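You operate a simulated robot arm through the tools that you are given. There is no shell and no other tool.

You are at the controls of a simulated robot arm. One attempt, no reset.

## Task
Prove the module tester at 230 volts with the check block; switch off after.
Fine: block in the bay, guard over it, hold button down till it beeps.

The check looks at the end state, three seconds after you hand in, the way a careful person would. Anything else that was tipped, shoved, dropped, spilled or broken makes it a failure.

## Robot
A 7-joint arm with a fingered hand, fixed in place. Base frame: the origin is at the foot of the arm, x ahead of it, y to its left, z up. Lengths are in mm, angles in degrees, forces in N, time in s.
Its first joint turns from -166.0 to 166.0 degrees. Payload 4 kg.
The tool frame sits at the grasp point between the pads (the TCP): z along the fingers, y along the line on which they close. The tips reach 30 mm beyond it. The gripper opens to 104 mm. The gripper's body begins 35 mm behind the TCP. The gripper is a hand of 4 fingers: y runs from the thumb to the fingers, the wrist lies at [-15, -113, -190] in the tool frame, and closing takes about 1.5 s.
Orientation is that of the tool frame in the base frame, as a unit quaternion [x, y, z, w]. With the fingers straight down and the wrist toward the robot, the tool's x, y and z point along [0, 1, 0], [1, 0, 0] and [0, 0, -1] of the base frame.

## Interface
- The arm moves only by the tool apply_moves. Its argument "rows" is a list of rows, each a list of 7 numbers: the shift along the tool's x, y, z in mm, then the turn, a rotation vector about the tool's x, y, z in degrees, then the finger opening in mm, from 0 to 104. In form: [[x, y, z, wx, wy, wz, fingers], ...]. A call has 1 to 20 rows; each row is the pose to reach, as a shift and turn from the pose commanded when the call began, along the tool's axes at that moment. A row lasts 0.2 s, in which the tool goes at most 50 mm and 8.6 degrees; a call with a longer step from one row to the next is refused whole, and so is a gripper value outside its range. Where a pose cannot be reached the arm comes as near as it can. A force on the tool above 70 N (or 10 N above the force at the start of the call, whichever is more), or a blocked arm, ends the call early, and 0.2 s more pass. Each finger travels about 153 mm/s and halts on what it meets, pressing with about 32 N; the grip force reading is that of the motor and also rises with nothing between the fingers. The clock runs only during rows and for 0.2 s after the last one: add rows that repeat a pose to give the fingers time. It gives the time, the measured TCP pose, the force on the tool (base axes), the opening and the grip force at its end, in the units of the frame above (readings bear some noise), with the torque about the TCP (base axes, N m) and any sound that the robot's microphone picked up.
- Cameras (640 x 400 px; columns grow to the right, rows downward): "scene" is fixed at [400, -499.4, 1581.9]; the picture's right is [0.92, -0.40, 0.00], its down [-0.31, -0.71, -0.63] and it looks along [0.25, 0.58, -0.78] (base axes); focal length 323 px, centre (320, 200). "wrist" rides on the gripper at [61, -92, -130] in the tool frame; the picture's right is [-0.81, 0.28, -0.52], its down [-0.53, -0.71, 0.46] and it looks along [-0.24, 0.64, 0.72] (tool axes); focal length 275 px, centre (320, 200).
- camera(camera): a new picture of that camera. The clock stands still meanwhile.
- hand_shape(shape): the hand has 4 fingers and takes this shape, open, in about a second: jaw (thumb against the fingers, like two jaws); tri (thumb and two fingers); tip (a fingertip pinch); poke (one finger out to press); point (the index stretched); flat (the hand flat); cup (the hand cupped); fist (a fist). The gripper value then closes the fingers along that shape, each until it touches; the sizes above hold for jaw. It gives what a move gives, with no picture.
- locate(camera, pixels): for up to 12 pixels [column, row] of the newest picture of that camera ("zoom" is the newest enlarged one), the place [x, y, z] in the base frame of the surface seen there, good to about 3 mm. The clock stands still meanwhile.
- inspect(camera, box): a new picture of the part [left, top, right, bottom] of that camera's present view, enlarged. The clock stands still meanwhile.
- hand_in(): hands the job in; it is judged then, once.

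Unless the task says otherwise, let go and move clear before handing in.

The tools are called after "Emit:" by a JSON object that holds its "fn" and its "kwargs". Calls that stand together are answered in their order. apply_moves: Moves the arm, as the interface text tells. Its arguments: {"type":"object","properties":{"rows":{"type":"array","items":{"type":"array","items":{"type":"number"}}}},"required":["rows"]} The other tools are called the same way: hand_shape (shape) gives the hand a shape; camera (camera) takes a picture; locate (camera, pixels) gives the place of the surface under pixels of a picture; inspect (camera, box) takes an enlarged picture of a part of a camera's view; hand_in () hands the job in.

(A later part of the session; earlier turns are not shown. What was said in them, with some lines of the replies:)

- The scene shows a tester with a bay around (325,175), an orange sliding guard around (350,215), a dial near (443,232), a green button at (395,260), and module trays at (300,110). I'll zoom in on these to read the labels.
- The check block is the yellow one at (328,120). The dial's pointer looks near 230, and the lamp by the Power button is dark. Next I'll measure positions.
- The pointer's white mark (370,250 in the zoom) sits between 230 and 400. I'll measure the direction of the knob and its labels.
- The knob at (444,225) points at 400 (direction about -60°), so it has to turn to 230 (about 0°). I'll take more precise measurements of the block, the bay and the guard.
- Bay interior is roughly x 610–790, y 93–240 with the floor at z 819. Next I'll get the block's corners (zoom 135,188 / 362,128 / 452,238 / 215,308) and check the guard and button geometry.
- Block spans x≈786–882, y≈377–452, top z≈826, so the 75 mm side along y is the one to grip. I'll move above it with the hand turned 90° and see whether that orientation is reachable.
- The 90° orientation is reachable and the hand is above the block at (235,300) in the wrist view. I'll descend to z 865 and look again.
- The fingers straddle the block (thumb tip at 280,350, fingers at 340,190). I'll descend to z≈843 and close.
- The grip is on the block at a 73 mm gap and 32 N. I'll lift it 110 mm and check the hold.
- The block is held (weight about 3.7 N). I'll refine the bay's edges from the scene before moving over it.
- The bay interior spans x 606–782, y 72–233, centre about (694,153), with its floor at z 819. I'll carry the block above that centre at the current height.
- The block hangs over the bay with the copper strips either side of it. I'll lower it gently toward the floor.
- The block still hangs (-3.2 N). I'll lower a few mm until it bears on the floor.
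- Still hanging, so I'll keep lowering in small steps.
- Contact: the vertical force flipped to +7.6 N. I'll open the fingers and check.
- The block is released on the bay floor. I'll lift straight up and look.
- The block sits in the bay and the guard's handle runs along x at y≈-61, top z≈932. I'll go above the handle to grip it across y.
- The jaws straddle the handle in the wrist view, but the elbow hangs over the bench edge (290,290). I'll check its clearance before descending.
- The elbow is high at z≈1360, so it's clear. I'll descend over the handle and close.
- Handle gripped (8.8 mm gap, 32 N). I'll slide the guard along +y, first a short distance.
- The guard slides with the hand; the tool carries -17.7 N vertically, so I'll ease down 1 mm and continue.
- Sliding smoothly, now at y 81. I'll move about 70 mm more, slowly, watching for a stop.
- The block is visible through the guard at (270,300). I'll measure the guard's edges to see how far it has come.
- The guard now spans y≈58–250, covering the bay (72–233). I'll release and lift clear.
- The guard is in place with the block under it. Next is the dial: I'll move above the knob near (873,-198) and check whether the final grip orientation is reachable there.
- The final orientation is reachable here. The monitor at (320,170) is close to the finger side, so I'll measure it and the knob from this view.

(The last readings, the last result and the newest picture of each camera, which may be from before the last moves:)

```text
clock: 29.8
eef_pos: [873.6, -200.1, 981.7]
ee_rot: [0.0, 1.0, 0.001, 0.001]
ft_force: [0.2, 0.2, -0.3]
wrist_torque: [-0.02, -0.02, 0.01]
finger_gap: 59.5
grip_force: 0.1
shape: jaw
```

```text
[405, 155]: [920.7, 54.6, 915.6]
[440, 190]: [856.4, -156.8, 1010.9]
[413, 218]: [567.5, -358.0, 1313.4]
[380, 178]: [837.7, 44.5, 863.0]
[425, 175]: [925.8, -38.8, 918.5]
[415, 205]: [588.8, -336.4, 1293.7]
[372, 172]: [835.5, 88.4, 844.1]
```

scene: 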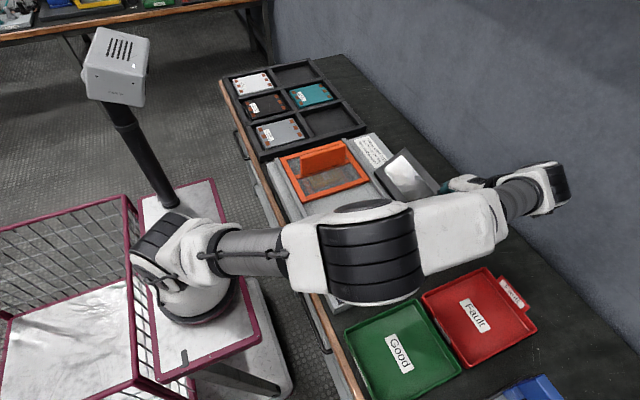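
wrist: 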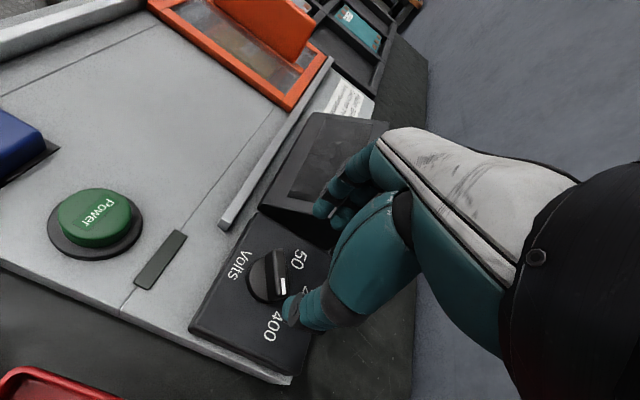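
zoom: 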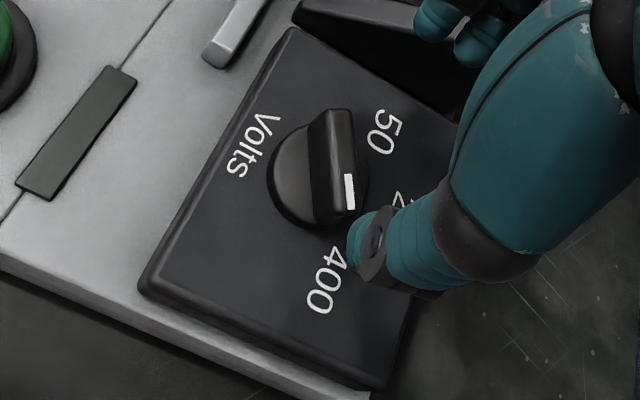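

Monitor ends at y≈-120, so it's clear of the knob. I'll measure the label and pointer directions from this zoom for an accurate turn angle.

Emit:
{"fn": "locate", "kwargs": {"camera": "zoom", "pixels": [[325, 280], [383, 132], [398, 200], [250, 145], [320, 112], [348, 112], [315, 220], [355, 212], [348, 180], [300, 210], [275, 160], [360, 150]]}}

```text
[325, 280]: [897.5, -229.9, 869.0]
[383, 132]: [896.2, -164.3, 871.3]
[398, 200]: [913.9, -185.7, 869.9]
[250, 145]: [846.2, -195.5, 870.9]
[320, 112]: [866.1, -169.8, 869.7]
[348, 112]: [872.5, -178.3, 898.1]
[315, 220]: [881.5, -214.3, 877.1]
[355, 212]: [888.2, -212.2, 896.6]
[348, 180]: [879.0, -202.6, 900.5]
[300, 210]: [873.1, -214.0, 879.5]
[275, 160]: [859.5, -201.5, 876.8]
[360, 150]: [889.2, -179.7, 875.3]
```

Knob centre is about (875,-197), pointer at -60° (400), and 230 lies along +x. I'll rotate the hand so the jaws close across the bar and lower to just above it.

Emit:
{"fn": "apply_moves", "kwargs": {"rows": [[-0.5, 1, 0, 0, 0, 7.5, 60], [-1, 2, 0, 0, 0, 15, 60], [-1.4, 2.6, 0, 0, 0, 22.5, 60], [-1.4, 2.6, 0, 0, 0, 30, 60], [-1.4, 2.6, 0, 0, 0, 37.5, 60], [-1.4, 2.6, 0, 0, 0, 45, 50], [-1.4, 2.6, 10, 0, 0, 52.5, 50], [-1.4, 2.6, 25, 0, 0, 60, 50], [-1.4, 2.6, 40, 0, 0, 60, 50], [-1.4, 2.6, 40, 0, 0, 60, 50]]}}

Emit:
{"fn": "inspect", "kwargs": {"camera": "wrist", "box": [190, 200, 350, 380]}}

Emit:
{"fn": "camera", "kwargs": {"camera": "scene"}}

```text
clock: 32.0
eef_pos: [874.4, -195.7, 942.6]
ee_rot: [0.499, 0.866, 0.0, 0.0]
ft_force: [0.0, -0.3, 0.8]
wrist_torque: [0.0, 0.02, -0.02]
finger_gap: 50.5
grip_force: 0.0
shape: jaw
```

```text
2.22 times, centred on (270, 290) of wrist
```

zoom: 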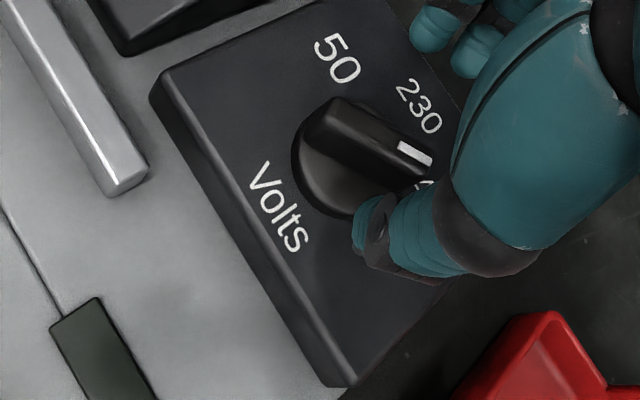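

```text
taken
```

scene: 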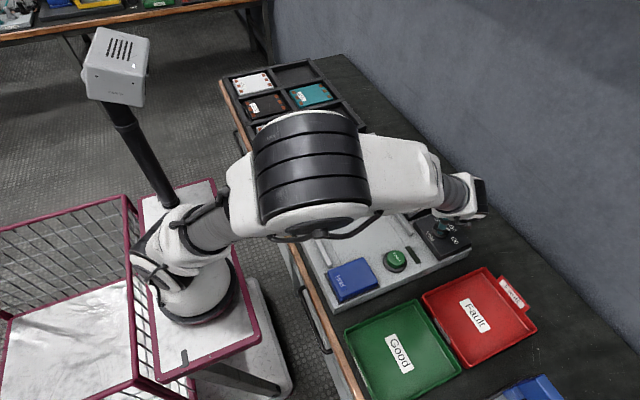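

The jaws align across the bar in the wrist zoom. I'll look at the hand and knob from the scene camera, then lower.

Emit:
{"fn": "inspect", "kwargs": {"camera": "scene", "box": [404, 190, 484, 260]}}

Emit:
{"fn": "apply_moves", "kwargs": {"rows": [[0, 0, 12, 0, 0, 0, 50], [0, 0, 24, 0, 0, 0, 50], [0, 0, 31, 0, 0, 0, 50], [0, 0, 31, 0, 0, 0, 50]]}}

Emit:
{"fn": "inspect", "kwargs": {"camera": "scene", "box": [404, 190, 484, 260]}}

Emit:
{"fn": "inspect", "kwargs": {"camera": "wrist", "box": [190, 200, 350, 380]}}

```text
5.71 times, centred on (444, 225) of scene
```

zoom: 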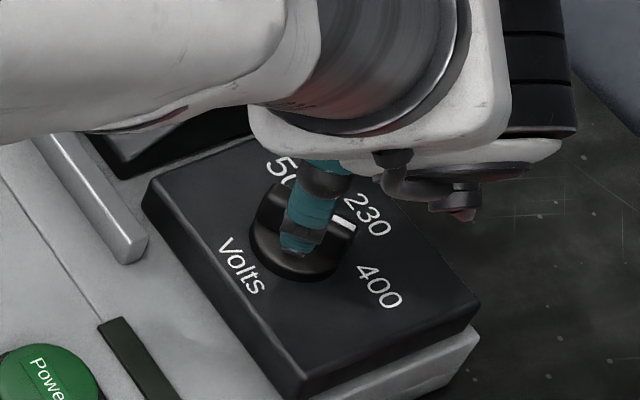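

```text
clock: 33.0
eef_pos: [873.1, -197.8, 912.6]
ee_rot: [0.5, 0.866, 0.0, 0.001]
ft_force: [0.6, -0.6, -0.5]
wrist_torque: [0.0, 0.03, -0.03]
finger_gap: 50.8
grip_force: 0.1
shape: jaw
```

```text
5.71 times, centred on (444, 225) of scene
```

zoom: 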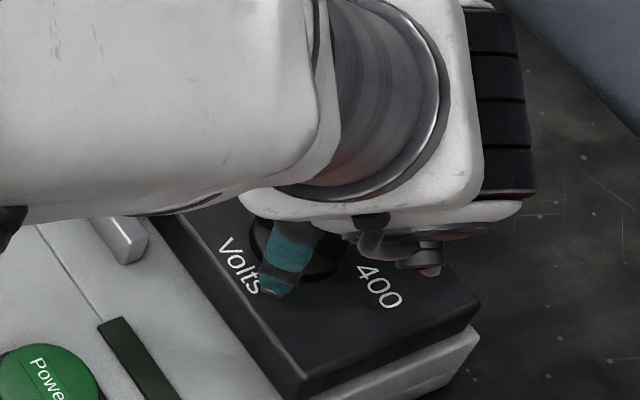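

```text
2.22 times, centred on (270, 290) of wrist
```

zoom: 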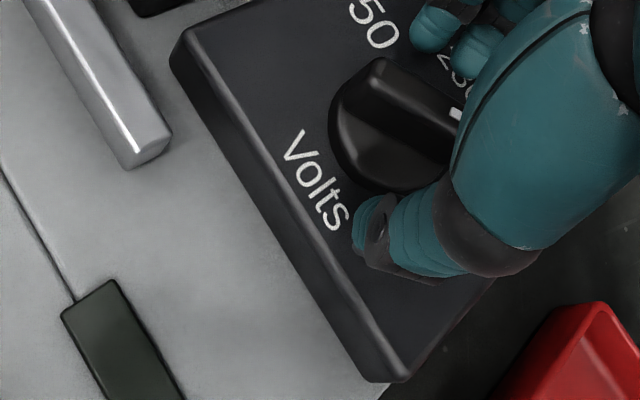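

Thumb and fingers are on either side of the bar. I'll close on it.

Emit:
{"fn": "apply_moves", "kwargs": {"rows": [[0, 0, 0, 0, 0, 0, 35], [0, 0, 0, 0, 0, 0, 20], [0, 0, 0, 0, 0, 0, 5], [0, 0, 0, 0, 0, 0, 5], [0, 0, 0, 0, 0, 0, 5]]}}

Emit:
{"fn": "inspect", "kwargs": {"camera": "wrist", "box": [190, 200, 350, 380]}}

```text
clock: 34.2
eef_pos: [872.8, -197.4, 911.9]
ee_rot: [0.5, 0.866, 0.0, 0.001]
ft_force: [0.3, 0.9, -0.8]
wrist_torque: [0.01, -0.04, -0.01]
finger_gap: 6.8
grip_force: 32.2
shape: jaw
```

```text
2.22 times, centred on (270, 290) of wrist
```

zoom: 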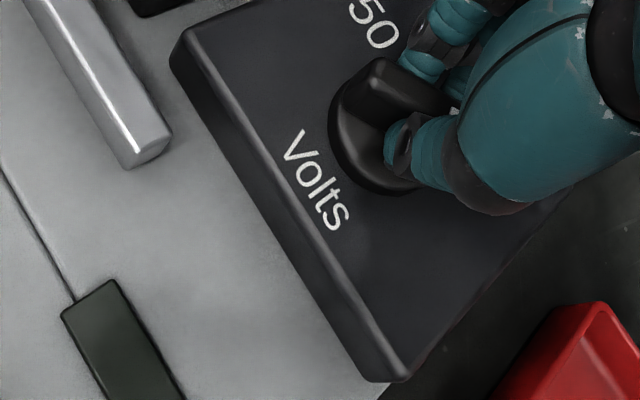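

Gripped the bar (6.8 mm gap, 32 N). I'll turn counter-clockwise 30° first and check forces.

Emit:
{"fn": "apply_moves", "kwargs": {"rows": [[0, 0, 0, 0, 0, -5, 5], [0, 0, 0, 0, 0, -10, 5], [0, 0, 0, 0, 0, -15, 5], [0, 0, 0, 0, 0, -20, 5], [0, 0, 0, 0, 0, -25, 5], [0, 0, 0, 0, 0, -30, 5]]}}

Emit:
{"fn": "inspect", "kwargs": {"camera": "wrist", "box": [190, 200, 350, 380]}}

```text
clock: 35.6
eef_pos: [874.6, -198.1, 912.1]
ee_rot: [0.258, 0.966, 0.0, 0.001]
ft_force: [2.6, -3.9, 2.2]
wrist_torque: [-0.03, -0.06, 0.0]
finger_gap: 6.7
grip_force: 32.2
shape: jaw
```

```text
2.22 times, centred on (270, 290) of wrist
```

zoom: 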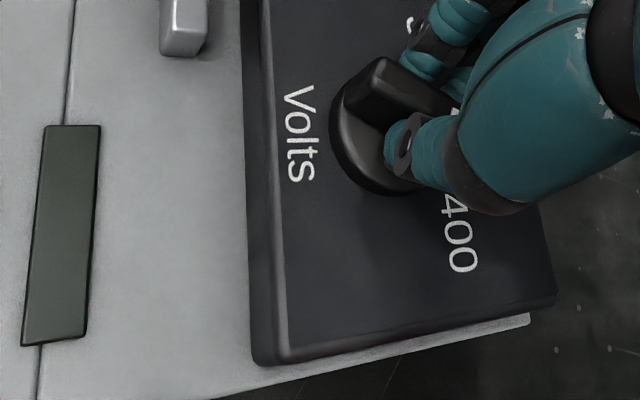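

The knob turns with the hand at low force. I'll turn the remaining 30°.

Emit:
{"fn": "apply_moves", "kwargs": {"rows": [[0, 0, 0, 0, 0, -5, 5], [0, 0, 0, 0, 0, -10, 5], [0, 0, 0, 0, 0, -15, 5], [0, 0, 0, 0, 0, -20, 5], [0, 0, 0, 0, 0, -25, 5], [0, 0, 0, 0, 0, -30, 5], [0, 0, 0, 0, 0, -30, 5]]}}

Emit:
{"fn": "inspect", "kwargs": {"camera": "wrist", "box": [190, 200, 350, 380]}}

```text
clock: 37.2
eef_pos: [874.8, -197.4, 911.6]
ee_rot: [0.0, 1.0, 0.0, 0.002]
ft_force: [12.1, -3.9, 8.6]
wrist_torque: [-0.05, -0.3, -0.05]
finger_gap: 6.7
grip_force: 31.8
shape: jaw
```

```text
2.22 times, centred on (270, 290) of wrist
```

zoom: 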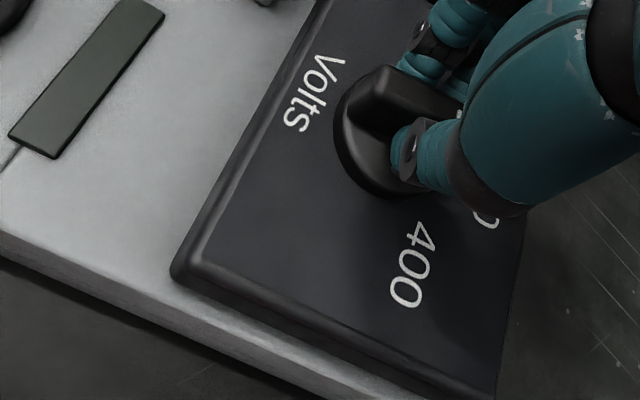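

The bar now lies along the 0° direction. I'll release, rise, and check the pointer.

Emit:
{"fn": "apply_moves", "kwargs": {"rows": [[0, 0, 0, 0, 0, 0, 20], [0, 0, 0, 0, 0, 0, 40], [0, 0, 0, 0, 0, 0, 50], [0, 0, 0, 0, 0, 0, 50], [0, 0, -20, 0, 0, 0, 50], [0, 0, -50, 0, 0, 0, 50], [0, 0, -90, 0, 0, 0, 50], [0, 0, -120, 0, 0, 0, 50]]}}

Emit:
{"fn": "inspect", "kwargs": {"camera": "wrist", "box": [170, 180, 350, 380]}}

Emit:
{"fn": "inspect", "kwargs": {"camera": "scene", "box": [404, 190, 484, 260]}}

```text
clock: 39.0
eef_pos: [873.4, -196.4, 1032.4]
ee_rot: [-0.001, 1.0, -0.001, 0.001]
ft_force: [-0.2, -1.2, -0.5]
wrist_torque: [0.01, -0.01, 0.01]
finger_gap: 49.5
grip_force: 0.0
shape: jaw
```

```text
2.00 times, centred on (260, 280) of wrist
```

zoom: 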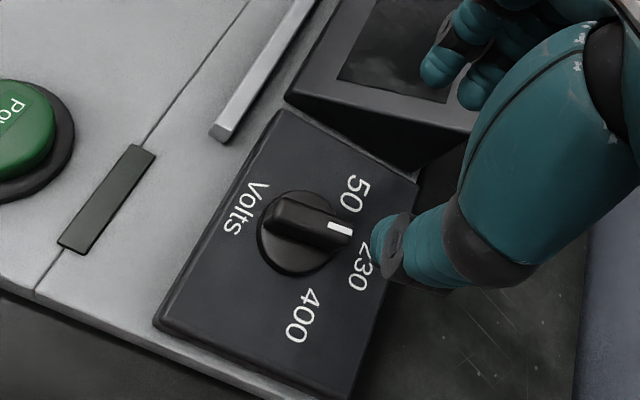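

```text
5.71 times, centred on (444, 225) of scene
```

zoom: 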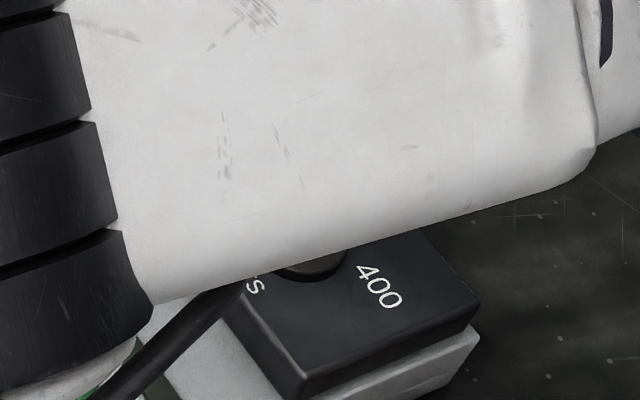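

The pointer now looks to face 230; I'll measure its exact angle.

Emit:
{"fn": "inspect", "kwargs": {"camera": "wrist", "box": [230, 250, 350, 350]}}

Emit:
{"fn": "locate", "kwargs": {"camera": "zoom", "pixels": [[120, 120], [290, 215], [340, 160], [450, 205], [150, 160], [400, 190], [200, 115], [330, 150]]}}

```text
4.00 times, centred on (290, 300) of wrist
```

zoom: 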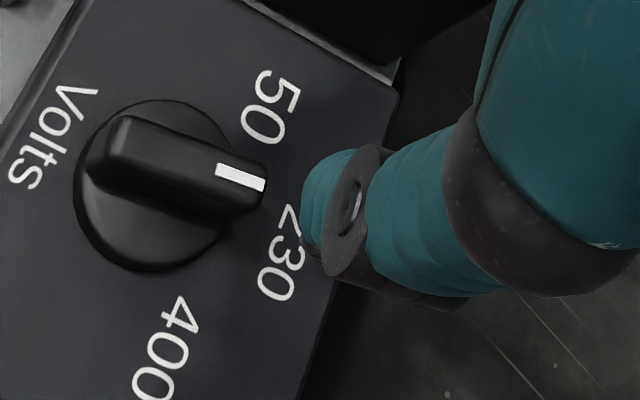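

```text
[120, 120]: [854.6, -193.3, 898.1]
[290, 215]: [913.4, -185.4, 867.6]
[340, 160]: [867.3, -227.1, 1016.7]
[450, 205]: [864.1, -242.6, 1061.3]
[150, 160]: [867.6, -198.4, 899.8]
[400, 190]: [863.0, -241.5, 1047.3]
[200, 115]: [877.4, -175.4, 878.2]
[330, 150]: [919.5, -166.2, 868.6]
```

Emit:
{"fn": "locate", "kwargs": {"camera": "zoom", "pixels": [[130, 122], [262, 172], [222, 170], [258, 185], [95, 165], [250, 208], [270, 108], [278, 260], [165, 345]]}}

```text
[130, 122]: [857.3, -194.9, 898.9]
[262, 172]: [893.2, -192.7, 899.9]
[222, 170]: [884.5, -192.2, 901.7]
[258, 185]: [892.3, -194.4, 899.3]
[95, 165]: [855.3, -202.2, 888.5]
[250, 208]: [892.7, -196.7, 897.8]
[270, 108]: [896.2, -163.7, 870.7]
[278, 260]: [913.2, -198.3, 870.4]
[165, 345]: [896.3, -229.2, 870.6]
```

The pointer sits within about 4° of the 230 label's direction. Now for the buttons: I'll shape the hand to poke, staying high, and find where its fingertip is.

Emit:
{"fn": "hand_shape", "kwargs": {"shape": "poke"}}

Emit:
{"fn": "camera", "kwargs": {"camera": "wrist"}}

```text
clock: 39.9
eef_pos: [873.5, -194.7, 1032.1]
ee_rot: [-0.001, 1.0, 0.0, 0.0]
ft_force: [0.0, 0.0, 0.2]
wrist_torque: [-0.01, -0.03, -0.02]
finger_gap: 0.1
grip_force: 0.0
shape: poke
```

```text
taken
```

wrist: 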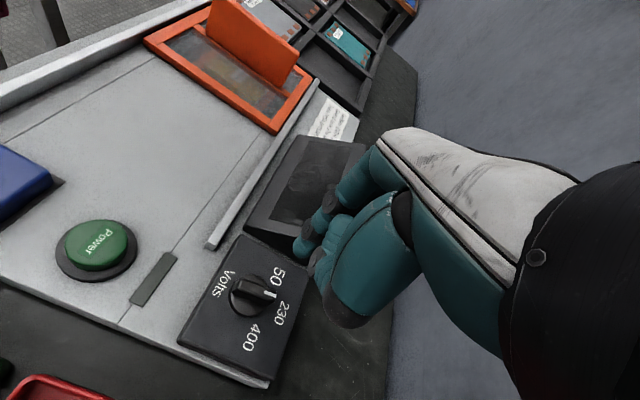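

The index finger extends to about (302,250). I'll locate that tip.

Emit:
{"fn": "inspect", "kwargs": {"camera": "wrist", "box": [270, 170, 430, 340]}}

Emit:
{"fn": "locate", "kwargs": {"camera": "wrist", "pixels": [[300, 252], [304, 240], [310, 232], [325, 215], [318, 260], [322, 280], [335, 318], [345, 190], [330, 250], [298, 246]]}}

```text
2.35 times, centred on (350, 255) of wrist
```

zoom: 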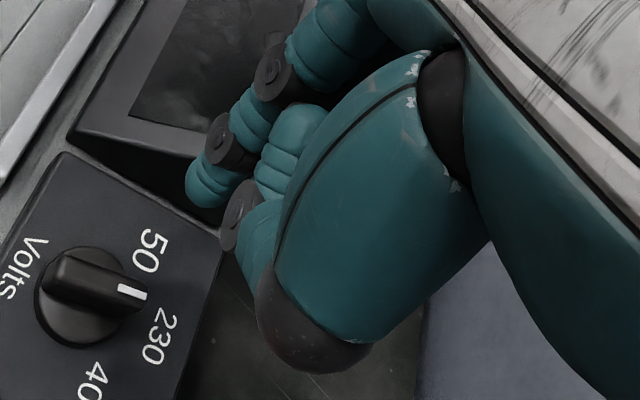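

```text
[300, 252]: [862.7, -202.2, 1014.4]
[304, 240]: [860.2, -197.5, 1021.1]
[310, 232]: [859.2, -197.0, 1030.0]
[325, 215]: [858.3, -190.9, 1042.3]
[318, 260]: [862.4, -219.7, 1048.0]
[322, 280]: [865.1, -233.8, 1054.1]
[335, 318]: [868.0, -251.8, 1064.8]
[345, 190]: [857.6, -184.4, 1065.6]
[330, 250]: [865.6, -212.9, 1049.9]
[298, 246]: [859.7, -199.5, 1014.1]
```

Tip is roughly at TCP + (-4,-4,-28). I'll move above the Power button at (731,-214) and descend to about 25 mm over it.

Emit:
{"fn": "apply_moves", "kwargs": {"rows": [[40, -4, 0, 0, 0, 0, 0], [80, -8, 0, 0, 0, 0, 0], [120, -12, 0, 0, 0, 0, 0], [138.5, -14.5, 20, 0, 0, 0, 0], [138.5, -14.5, 60, 0, 0, 0, 0], [138.5, -14.5, 100, 0, 0, 0, 0], [138.5, -14.5, 105, 0, 0, 0, 0], [138.5, -14.5, 105, 0, 0, 0, 0]]}}

Emit:
{"fn": "camera", "kwargs": {"camera": "wrist"}}

Emit:
{"fn": "camera", "kwargs": {"camera": "scene"}}

```text
clock: 41.7
eef_pos: [735.9, -212.1, 927.2]
ee_rot: [0.0, 1.0, 0.001, 0.001]
ft_force: [-0.1, -0.2, -0.6]
wrist_torque: [-0.01, -0.02, -0.02]
finger_gap: 0.1
grip_force: 32.1
shape: jaw
```

```text
taken
```

wrist: 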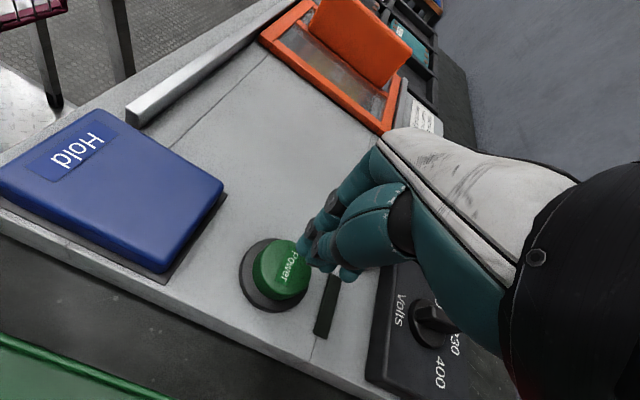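

```text
taken
```

scene: 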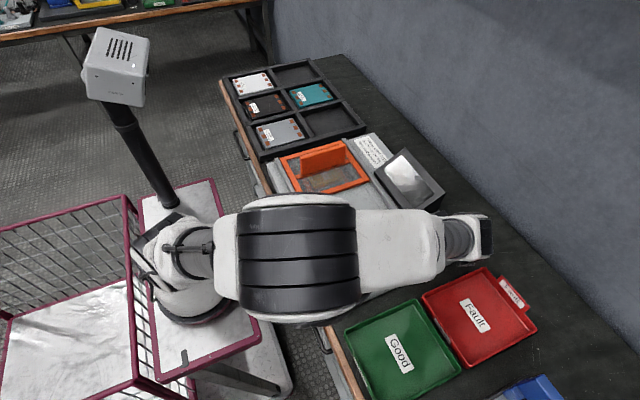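

The finger value 0 returned the hand to a closed jaw. I'll zoom to see where the closed fingertips are relative to the Power button.

Emit:
{"fn": "inspect", "kwargs": {"camera": "wrist", "box": [220, 170, 380, 350]}}

Emit:
{"fn": "locate", "kwargs": {"camera": "wrist", "pixels": [[303, 252], [310, 262], [318, 268], [328, 205], [330, 235], [345, 275], [350, 265], [285, 262], [268, 262], [298, 285], [280, 290]]}}

```text
2.22 times, centred on (300, 260) of wrist
```

zoom: 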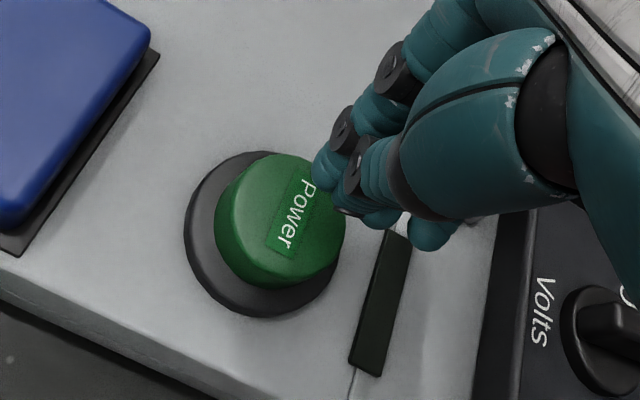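

```text
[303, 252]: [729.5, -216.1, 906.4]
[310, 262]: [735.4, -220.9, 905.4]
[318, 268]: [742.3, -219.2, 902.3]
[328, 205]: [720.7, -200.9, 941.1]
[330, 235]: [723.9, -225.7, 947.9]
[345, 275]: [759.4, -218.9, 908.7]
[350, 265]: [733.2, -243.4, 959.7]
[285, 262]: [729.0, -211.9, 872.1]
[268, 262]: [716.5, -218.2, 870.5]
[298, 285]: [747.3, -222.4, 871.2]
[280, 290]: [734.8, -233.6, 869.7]
```

Closed fingertips span x≈725–765 at z≈899, so I'll shift to centre on the button (731,-216) and press down in small steps.

Emit:
{"fn": "apply_moves", "kwargs": {"rows": [[9, -3, 0, 0, 0, 0, 0], [9, -3, 12, 0, 0, 0, 0], [9, -3, 22, 0, 0, 0, 0], [9, -3, 26, 0, 0, 0, 0], [9, -3, 29, 0, 0, 0, 0], [9, -3, 31, 0, 0, 0, 0], [9, -3, 33, 0, 0, 0, 0]]}}

Emit:
{"fn": "inspect", "kwargs": {"camera": "wrist", "box": [220, 170, 380, 350]}}

```text
clock: 43.3
eef_pos: [726.8, -214.7, 893.2]
ee_rot: [0.0, 1.0, 0.0, 0.0]
ft_force: [1.1, 0.2, 3.0]
wrist_torque: [-0.01, -0.07, -0.01]
finger_gap: 0.2
grip_force: 32.2
shape: jaw
```

```text
2.22 times, centred on (300, 260) of wrist
```

zoom: 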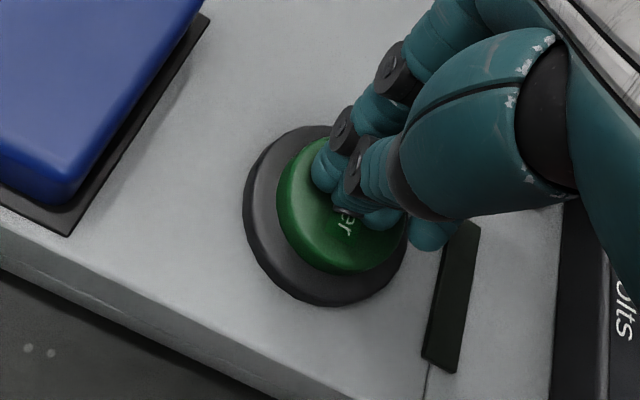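

In contact at 3 N; the lamp is still dark. I'll press further.

Emit:
{"fn": "apply_moves", "kwargs": {"rows": [[0, 0, 1.5, 0, 0, 0, 0], [0, 0, 3, 0, 0, 0, 0], [0, 0, 4.5, 0, 0, 0, 0]]}}

Emit:
{"fn": "inspect", "kwargs": {"camera": "wrist", "box": [220, 170, 380, 350]}}

```text
clock: 44.1
eef_pos: [725.6, -213.8, 888.8]
ee_rot: [0.0, 1.0, 0.0, 0.0]
ft_force: [0.6, -0.2, 5.3]
wrist_torque: [0.06, -0.07, 0.02]
finger_gap: 0.1
grip_force: 31.7
shape: jaw
heard: click
```

```text
2.22 times, centred on (300, 260) of wrist
```

zoom: 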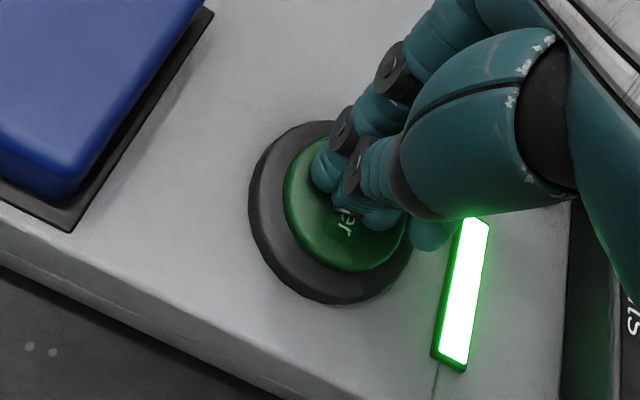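

Click heard and the lamp is lit green: power is on. I'll lift and look at the display.

Emit:
{"fn": "apply_moves", "kwargs": {"rows": [[0, 0, -5, 0, 0, 0, 0], [0, 0, -30, 0, 0, 0, 0], [0, 0, -65, 0, 0, 0, 0], [0, 0, -65, 0, 0, 0, 0]]}}

Emit:
{"fn": "inspect", "kwargs": {"camera": "scene", "box": [350, 130, 470, 220]}}

Emit:
{"fn": "camera", "kwargs": {"camera": "wrist"}}

```text
clock: 45.1
eef_pos: [729.9, -215.3, 954.0]
ee_rot: [0.0, 1.0, -0.001, 0.0]
ft_force: [-1.4, -0.4, 0.1]
wrist_torque: [-0.01, 0.01, 0.02]
finger_gap: 0.2
grip_force: 32.3
shape: jaw
```

```text
4.44 times, centred on (410, 175) of scene
```

zoom: 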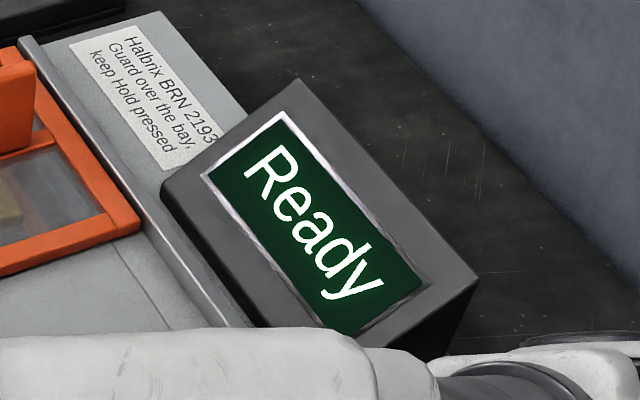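

```text
taken
```

wrist: 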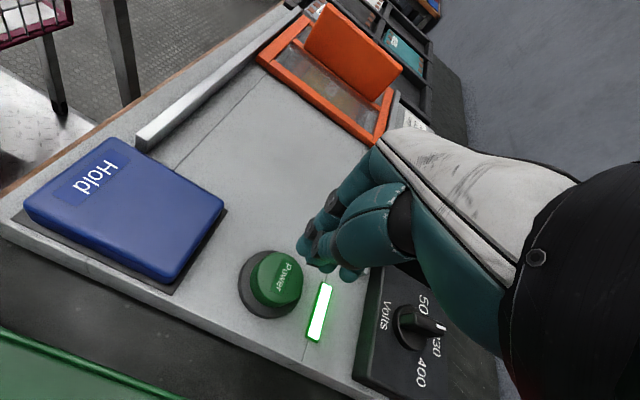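

Display reads "Ready". Next I'll move over the Hold button at (612,-207) and descend to just above it.

Emit:
{"fn": "apply_moves", "kwargs": {"rows": [[40, 2, 0, 0, 0, 0, 0], [80, 5, 0, 0, 0, 0, 0], [114, 7, 0, 0, 0, 0, 0], [114, 7, 20, 0, 0, 0, 0], [114, 7, 40, 0, 0, 0, 0], [114, 7, 48, 0, 0, 0, 0], [114, 7, 48, 0, 0, 0, 0]]}}

Emit:
{"fn": "camera", "kwargs": {"camera": "wrist"}}

Emit:
{"fn": "camera", "kwargs": {"camera": "scene"}}

```text
clock: 46.7
eef_pos: [611.9, -208.8, 906.3]
ee_rot: [0.0, 1.0, 0.001, 0.0]
ft_force: [0.2, 0.0, 0.5]
wrist_torque: [-0.01, 0.0, -0.01]
finger_gap: 0.0
grip_force: 32.3
shape: jaw
```

```text
taken
```

wrist: 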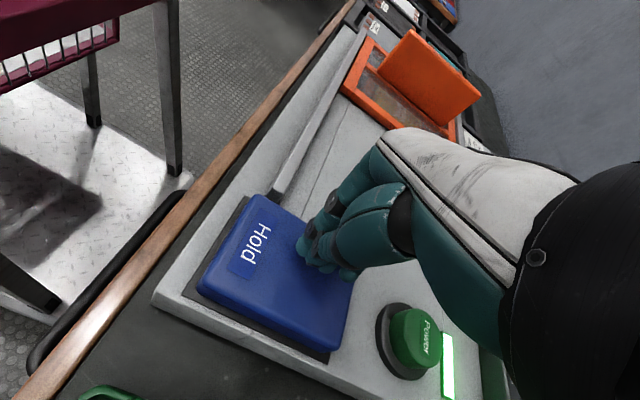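

```text
taken
```

scene: 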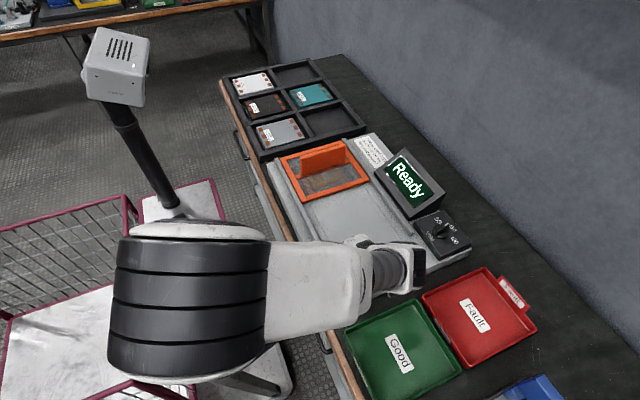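

The fingertips are over the Hold button with the display still "Ready". I'll press down in small steps.

Emit:
{"fn": "apply_moves", "kwargs": {"rows": [[0, 0, 6, 0, 0, 0, 0], [0, 0, 10, 0, 0, 0, 0], [0, 0, 13, 0, 0, 0, 0], [0, 0, 15, 0, 0, 0, 0], [0, 0, 17, 0, 0, 0, 0], [0, 0, 19, 0, 0, 0, 0]]}}

Emit:
{"fn": "inspect", "kwargs": {"camera": "scene", "box": [350, 130, 470, 220]}}

```text
clock: 48.1
eef_pos: [612.5, -208.3, 889.1]
ee_rot: [0.0, 1.0, 0.0, 0.0]
ft_force: [-1.7, 0.9, 4.2]
wrist_torque: [0.02, 0.01, 0.01]
finger_gap: 0.0
grip_force: 31.4
shape: jaw
```

```text
4.44 times, centred on (410, 175) of scene
```

zoom: 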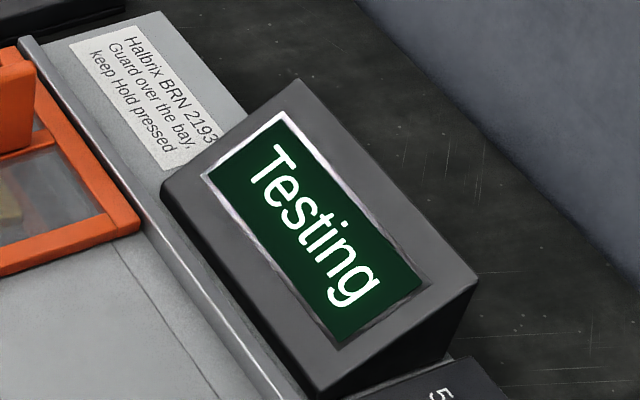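

The display reads "Testing". I'll press a touch firmer and keep holding until the beep.

Emit:
{"fn": "apply_moves", "kwargs": {"rows": [[0, 0, 1, 0, 0, 0, 0], [0, 0, 1.5, 0, 0, 0, 0], [0, 0, 1.5, 0, 0, 0, 0], [0, 0, 1.5, 0, 0, 0, 0], [0, 0, 1.5, 0, 0, 0, 0], [0, 0, 1.5, 0, 0, 0, 0], [0, 0, 1.5, 0, 0, 0, 0], [0, 0, 1.5, 0, 0, 0, 0], [0, 0, 1.5, 0, 0, 0, 0], [0, 0, 1.5, 0, 0, 0, 0]]}}

Emit:
{"fn": "inspect", "kwargs": {"camera": "scene", "box": [350, 130, 470, 220]}}

```text
clock: 50.3
eef_pos: [612.1, -207.2, 886.5]
ee_rot: [-0.001, 1.0, 0.0, 0.0]
ft_force: [0.4, -0.9, 4.0]
wrist_torque: [0.0, -0.06, -0.01]
finger_gap: 0.0
grip_force: 31.9
shape: jaw
```

```text
4.44 times, centred on (410, 175) of scene
```

zoom: 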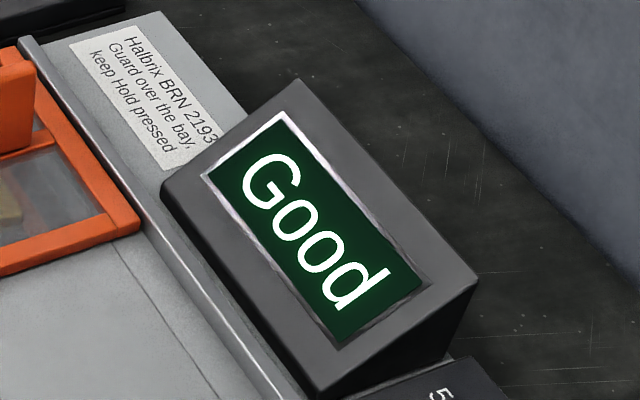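

The display says "Good" but no beep has been reported yet, so I'll keep holding.

Emit:
{"fn": "apply_moves", "kwargs": {"rows": [[0, 0, 0, 0, 0, 0, 0], [0, 0, 0, 0, 0, 0, 0], [0, 0, 0, 0, 0, 0, 0], [0, 0, 0, 0, 0, 0, 0], [0, 0, 0, 0, 0, 0, 0]]}}

Emit:
{"fn": "inspect", "kwargs": {"camera": "scene", "box": [350, 130, 470, 220]}}

```text
clock: 51.5
eef_pos: [612.3, -207.8, 887.0]
ee_rot: [-0.001, 1.0, 0.0, 0.0]
ft_force: [1.1, -0.9, 3.6]
wrist_torque: [-0.08, 0.0, 0.0]
finger_gap: 0.2
grip_force: 31.4
shape: jaw
```

```text
4.44 times, centred on (410, 175) of scene
```

zoom: 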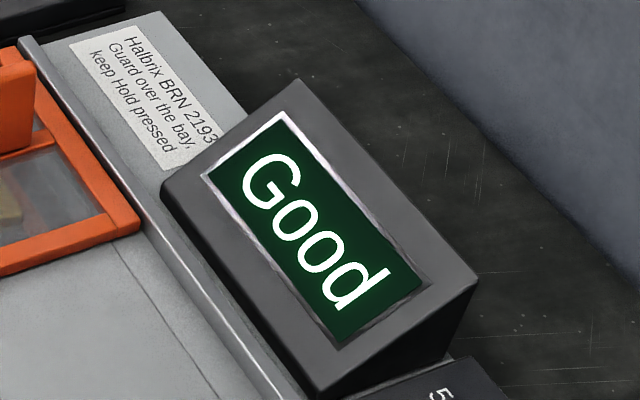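

Still "Good" and no sound. I'll hold several more seconds for the beep.

Emit:
{"fn": "apply_moves", "kwargs": {"rows": [[0, 0, 0.5, 0, 0, 0, 0], [0, 0, 1, 0, 0, 0, 0], [0, 0, 1, 0, 0, 0, 0], [0, 0, 1, 0, 0, 0, 0], [0, 0, 1, 0, 0, 0, 0], [0, 0, 1, 0, 0, 0, 0], [0, 0, 1, 0, 0, 0, 0], [0, 0, 1, 0, 0, 0, 0], [0, 0, 1, 0, 0, 0, 0], [0, 0, 1, 0, 0, 0, 0], [0, 0, 1, 0, 0, 0, 0], [0, 0, 1, 0, 0, 0, 0], [0, 0, 1, 0, 0, 0, 0], [0, 0, 1, 0, 0, 0, 0], [0, 0, 1, 0, 0, 0, 0], [0, 0, 1, 0, 0, 0, 0], [0, 0, 1, 0, 0, 0, 0], [0, 0, 1, 0, 0, 0, 0], [0, 0, 1, 0, 0, 0, 0], [0, 0, 1, 0, 0, 0, 0]]}}

Emit:
{"fn": "inspect", "kwargs": {"camera": "scene", "box": [350, 130, 470, 220]}}

```text
clock: 55.7
eef_pos: [612.8, -206.8, 885.5]
ee_rot: [0.0, 1.0, 0.0, 0.001]
ft_force: [-2.1, 0.2, 4.8]
wrist_torque: [0.02, 0.01, -0.02]
finger_gap: 0.0
grip_force: 32.1
shape: jaw
```

```text
4.44 times, centred on (410, 175) of scene
```

zoom: 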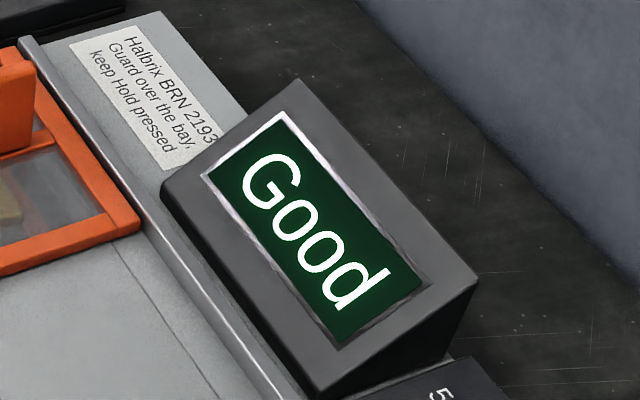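

Still "Good" after about 7 s. I'll hold a bit longer in case the beep comes late.

Emit:
{"fn": "apply_moves", "kwargs": {"rows": [[0, 0, 0, 0, 0, 0, 0], [0, 0, 0, 0, 0, 0, 0], [0, 0, 0, 0, 0, 0, 0], [0, 0, 0, 0, 0, 0, 0], [0, 0, 0, 0, 0, 0, 0], [0, 0, 0, 0, 0, 0, 0], [0, 0, 0, 0, 0, 0, 0], [0, 0, 0, 0, 0, 0, 0], [0, 0, 0, 0, 0, 0, 0], [0, 0, 0, 0, 0, 0, 0], [0, 0, 0, 0, 0, 0, 0], [0, 0, 0, 0, 0, 0, 0], [0, 0, 0, 0, 0, 0, 0], [0, 0, 0, 0, 0, 0, 0], [0, 0, 0, 0, 0, 0, 0], [0, 0, 0, 0, 0, 0, 0], [0, 0, 0, 0, 0, 0, 0], [0, 0, 0, 0, 0, 0, 0], [0, 0, 0, 0, 0, 0, 0], [0, 0, 0, 0, 0, 0, 0]]}}

Emit:
{"fn": "apply_moves", "kwargs": {"rows": [[0, 0, 0, 0, 0, 0, 0], [0, 0, 0, 0, 0, 0, 0], [0, 0, 0, 0, 0, 0, 0], [0, 0, 0, 0, 0, 0, 0], [0, 0, 0, 0, 0, 0, 0], [0, 0, 0, 0, 0, 0, 0], [0, 0, 0, 0, 0, 0, 0], [0, 0, 0, 0, 0, 0, 0], [0, 0, 0, 0, 0, 0, 0], [0, 0, 0, 0, 0, 0, 0], [0, 0, 0, 0, 0, 0, 0], [0, 0, 0, 0, 0, 0, 0], [0, 0, 0, 0, 0, 0, 0], [0, 0, 0, 0, 0, 0, 0], [0, 0, 0, 0, 0, 0, 0], [0, 0, 0, 0, 0, 0, 0], [0, 0, 0, 0, 0, 0, 0], [0, 0, 0, 0, 0, 0, 0], [0, 0, 0, 0, 0, 0, 0], [0, 0, 0, 0, 0, 0, 0]]}}

Emit:
{"fn": "inspect", "kwargs": {"camera": "scene", "box": [350, 130, 470, 220]}}

Emit:
{"fn": "inspect", "kwargs": {"camera": "scene", "box": [404, 190, 484, 260]}}

```text
clock: 59.9
eef_pos: [612.8, -207.9, 885.2]
ee_rot: [0.0, 1.0, 0.001, 0.0]
ft_force: [-1.5, -1.3, 4.5]
wrist_torque: [0.02, 0.0, -0.02]
finger_gap: 0.1
grip_force: 31.9
shape: jaw
```

```text
clock: 64.1
eef_pos: [613.4, -208.0, 886.1]
ee_rot: [-0.001, 1.0, 0.0, 0.0]
ft_force: [-1.1, -0.5, 4.2]
wrist_torque: [0.0, 0.03, 0.01]
finger_gap: 0.1
grip_force: 31.7
shape: jaw
```

```text
4.44 times, centred on (410, 175) of scene
```

zoom: 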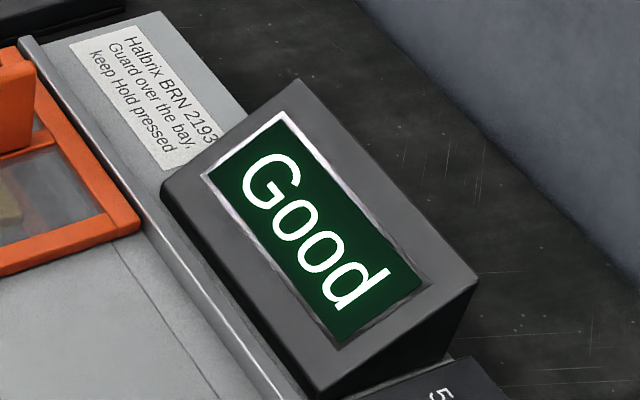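

```text
5.71 times, centred on (444, 225) of scene
```

zoom: 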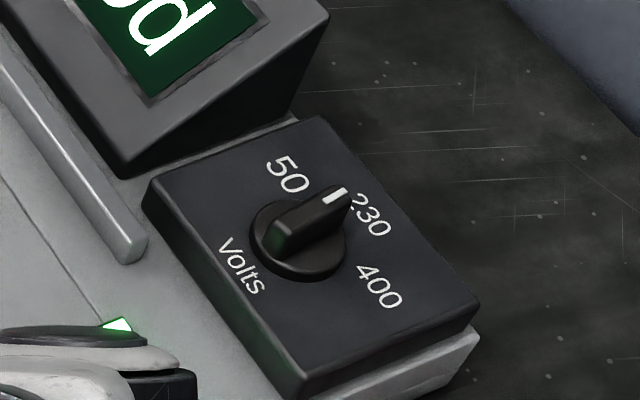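

Display has stayed "Good" for ~14 s with no beep reported; the test has clearly finished. I'll release Hold and see what the display says.

Emit:
{"fn": "apply_moves", "kwargs": {"rows": [[0, 0, -3, 0, 0, 0, 0], [0, 0, -10, 0, 0, 0, 0], [0, 0, -35, 0, 0, 0, 0], [0, 0, -65, 0, 0, 0, 0], [0, 0, -65, 0, 0, 0, 0]]}}

Emit:
{"fn": "camera", "kwargs": {"camera": "scene"}}

Emit:
{"fn": "camera", "kwargs": {"camera": "wrist"}}

Emit:
{"fn": "inspect", "kwargs": {"camera": "scene", "box": [350, 130, 470, 220]}}

```text
clock: 65.3
eef_pos: [610.6, -208.3, 950.7]
ee_rot: [0.0, 1.0, 0.0, 0.0]
ft_force: [0.0, -0.2, 0.2]
wrist_torque: [-0.02, -0.03, -0.01]
finger_gap: 0.0
grip_force: 31.7
shape: jaw
```

```text
taken
```

scene: 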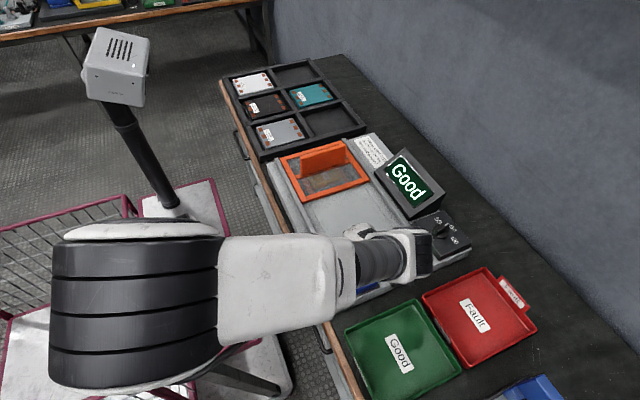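

```text
taken
```

wrist: 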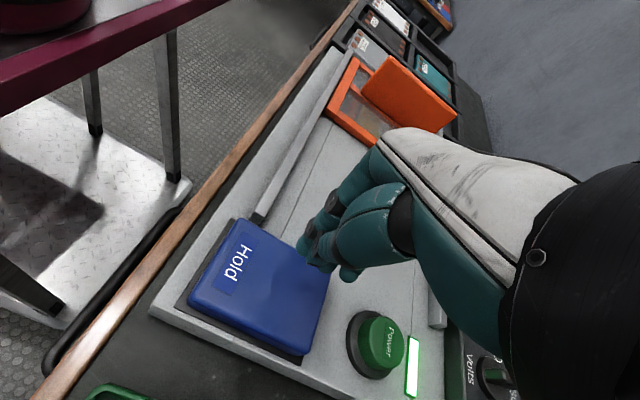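

```text
4.44 times, centred on (410, 175) of scene
```

zoom: 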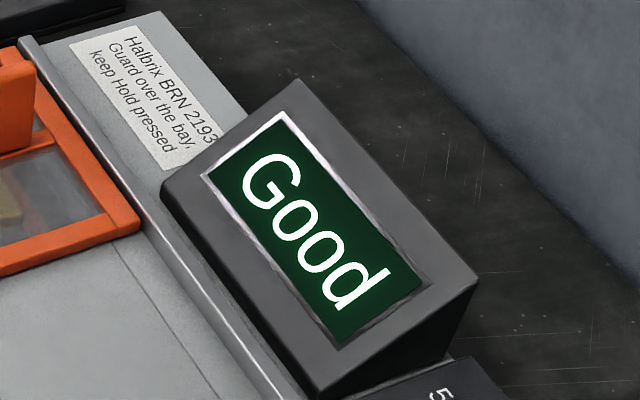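

"Good" stays latched after release, so the test completed. Now I'll go back over the Power button to switch off.

Emit:
{"fn": "apply_moves", "kwargs": {"rows": [[-40, -2, 0, 0, 0, 0, 0], [-80, -5, 0, 0, 0, 0, 0], [-115, -7, 0, 0, 0, 0, 0], [-115, -7, 20, 0, 0, 0, 0], [-115, -7, 42, 0, 0, 0, 0], [-115, -7, 42, 0, 0, 0, 0]]}}

Emit:
{"fn": "inspect", "kwargs": {"camera": "wrist", "box": [220, 170, 380, 350]}}

```text
clock: 66.7
eef_pos: [727.2, -213.8, 907.5]
ee_rot: [-0.001, 1.0, 0.0, 0.0]
ft_force: [0.0, -0.6, -0.1]
wrist_torque: [-0.01, 0.02, -0.01]
finger_gap: 0.1
grip_force: 31.5
shape: jaw
```

```text
2.22 times, centred on (300, 260) of wrist
```

zoom: 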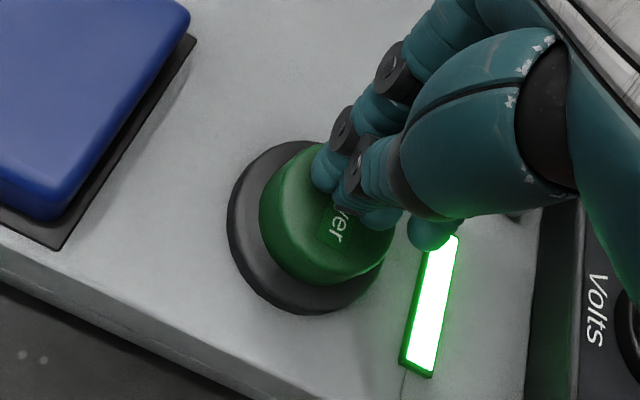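

The fingertips are centred over the Power button and the lamp is still lit. I'll press to the same depth as before (z≈888.5).

Emit:
{"fn": "apply_moves", "kwargs": {"rows": [[0, 0, 7, 0, 0, 0, 0], [0, 0, 12, 0, 0, 0, 0], [0, 0, 15, 0, 0, 0, 0], [0, 0, 17, 0, 0, 0, 0], [0, 0, 19, 0, 0, 0, 0]]}}

Emit:
{"fn": "inspect", "kwargs": {"camera": "wrist", "box": [220, 170, 380, 350]}}

```text
clock: 67.9
eef_pos: [727.2, -215.3, 888.9]
ee_rot: [0.0, 1.0, 0.0, 0.0]
ft_force: [1.3, 1.1, 5.0]
wrist_torque: [0.04, -0.07, 0.01]
finger_gap: 0.1
grip_force: 32.2
shape: jaw
heard: click
```

```text
2.22 times, centred on (300, 260) of wrist
```

zoom: 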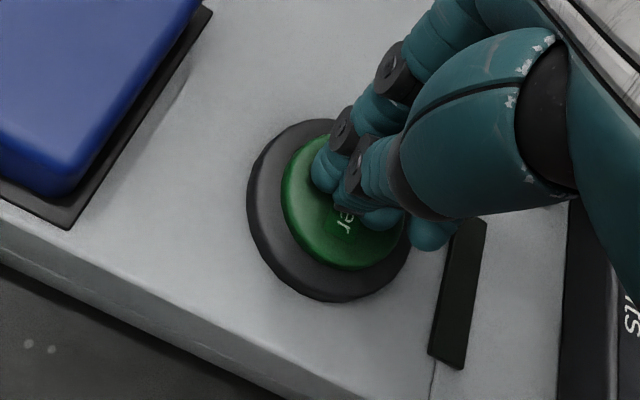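

Click heard and the lamp is dark: power is off. I'll lift clear and take a final look.

Emit:
{"fn": "apply_moves", "kwargs": {"rows": [[0, 0, -5, 0, 0, 0, 0], [0, 0, -35, 0, 0, 0, 0], [0, 0, -80, 0, 0, 0, 0], [0, 0, -125, 0, 0, 0, 0], [0, 0, -170, 0, 0, 0, 0], [40, 0, -190, 0, 0, 0, 0], [85, 0, -200, 0, 0, 0, 0], [130, 0, -210, 0, 0, 0, 0], [130, 0, -210, 0, 0, 0, 0]]}}

Emit:
{"fn": "camera", "kwargs": {"camera": "scene"}}

Emit:
{"fn": "camera", "kwargs": {"camera": "wrist"}}

Emit:
{"fn": "inspect", "kwargs": {"camera": "scene", "box": [250, 130, 480, 290]}}

```text
clock: 69.9
eef_pos: [597.5, -216.6, 1097.2]
ee_rot: [0.0, 1.0, 0.0, 0.0]
ft_force: [-0.1, -0.7, 0.6]
wrist_torque: [-0.02, -0.01, -0.01]
finger_gap: 0.0
grip_force: 32.2
shape: jaw
```

```text
taken
```

scene: 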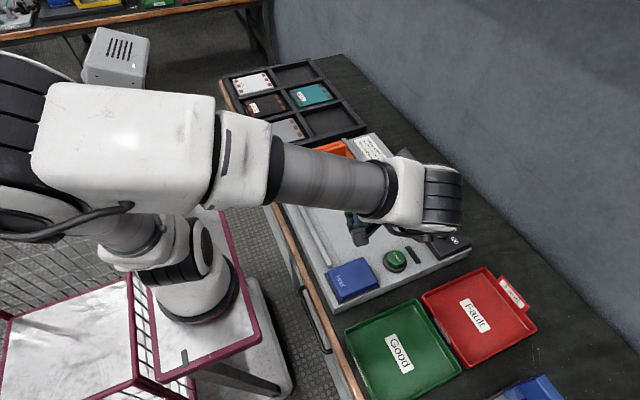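

```text
taken
```

wrist: 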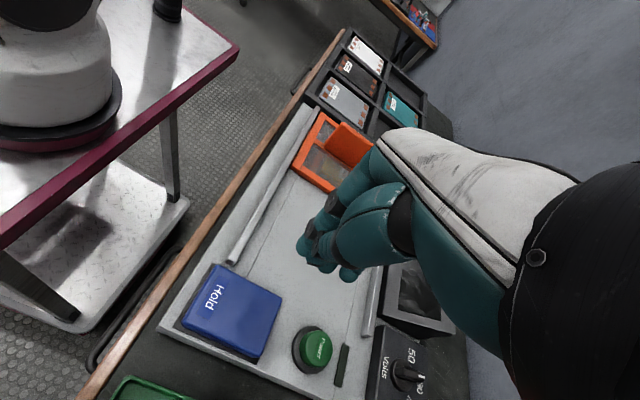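

```text
2.50 times, centred on (365, 210) of scene
```

zoom: 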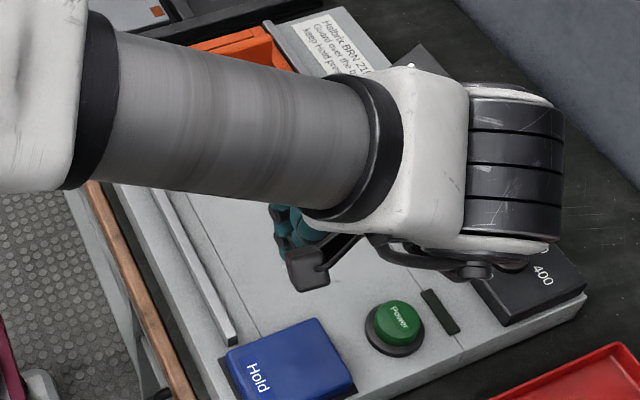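

The final pictures show the lamp and display dark, the guard over the block, the dial at 230, nothing disturbed, and the arm clear. No beep was ever picked up, although "Good" stayed on the display through a hold of about 16 s and after release. I'm handing in on that result.

Emit:
{"fn": "hand_in", "kwargs": {}}

```text
The job is handed in.
```

The module tester passed at 230 V with the check block, and it's now switched off. However, I never heard the beep you told me to wait for.

- **Test:** with the block in the bay and the guard over it, I held the button down for about 16 seconds. The display went from "Testing" to "Good" in about 2 seconds and still read "Good" after I let go. I took that as a finished test, so check the beeper if the sound matters.
- **Dial:** it was set to 400 V when I started, so I turned it to 230 V. The pointer sits about 4° off the 230 mark, towards 50.
- **How I left it:** power is off, with the lamp and display dark. The check block is still in the bay with the guard over it, and I saw nothing else disturbed.
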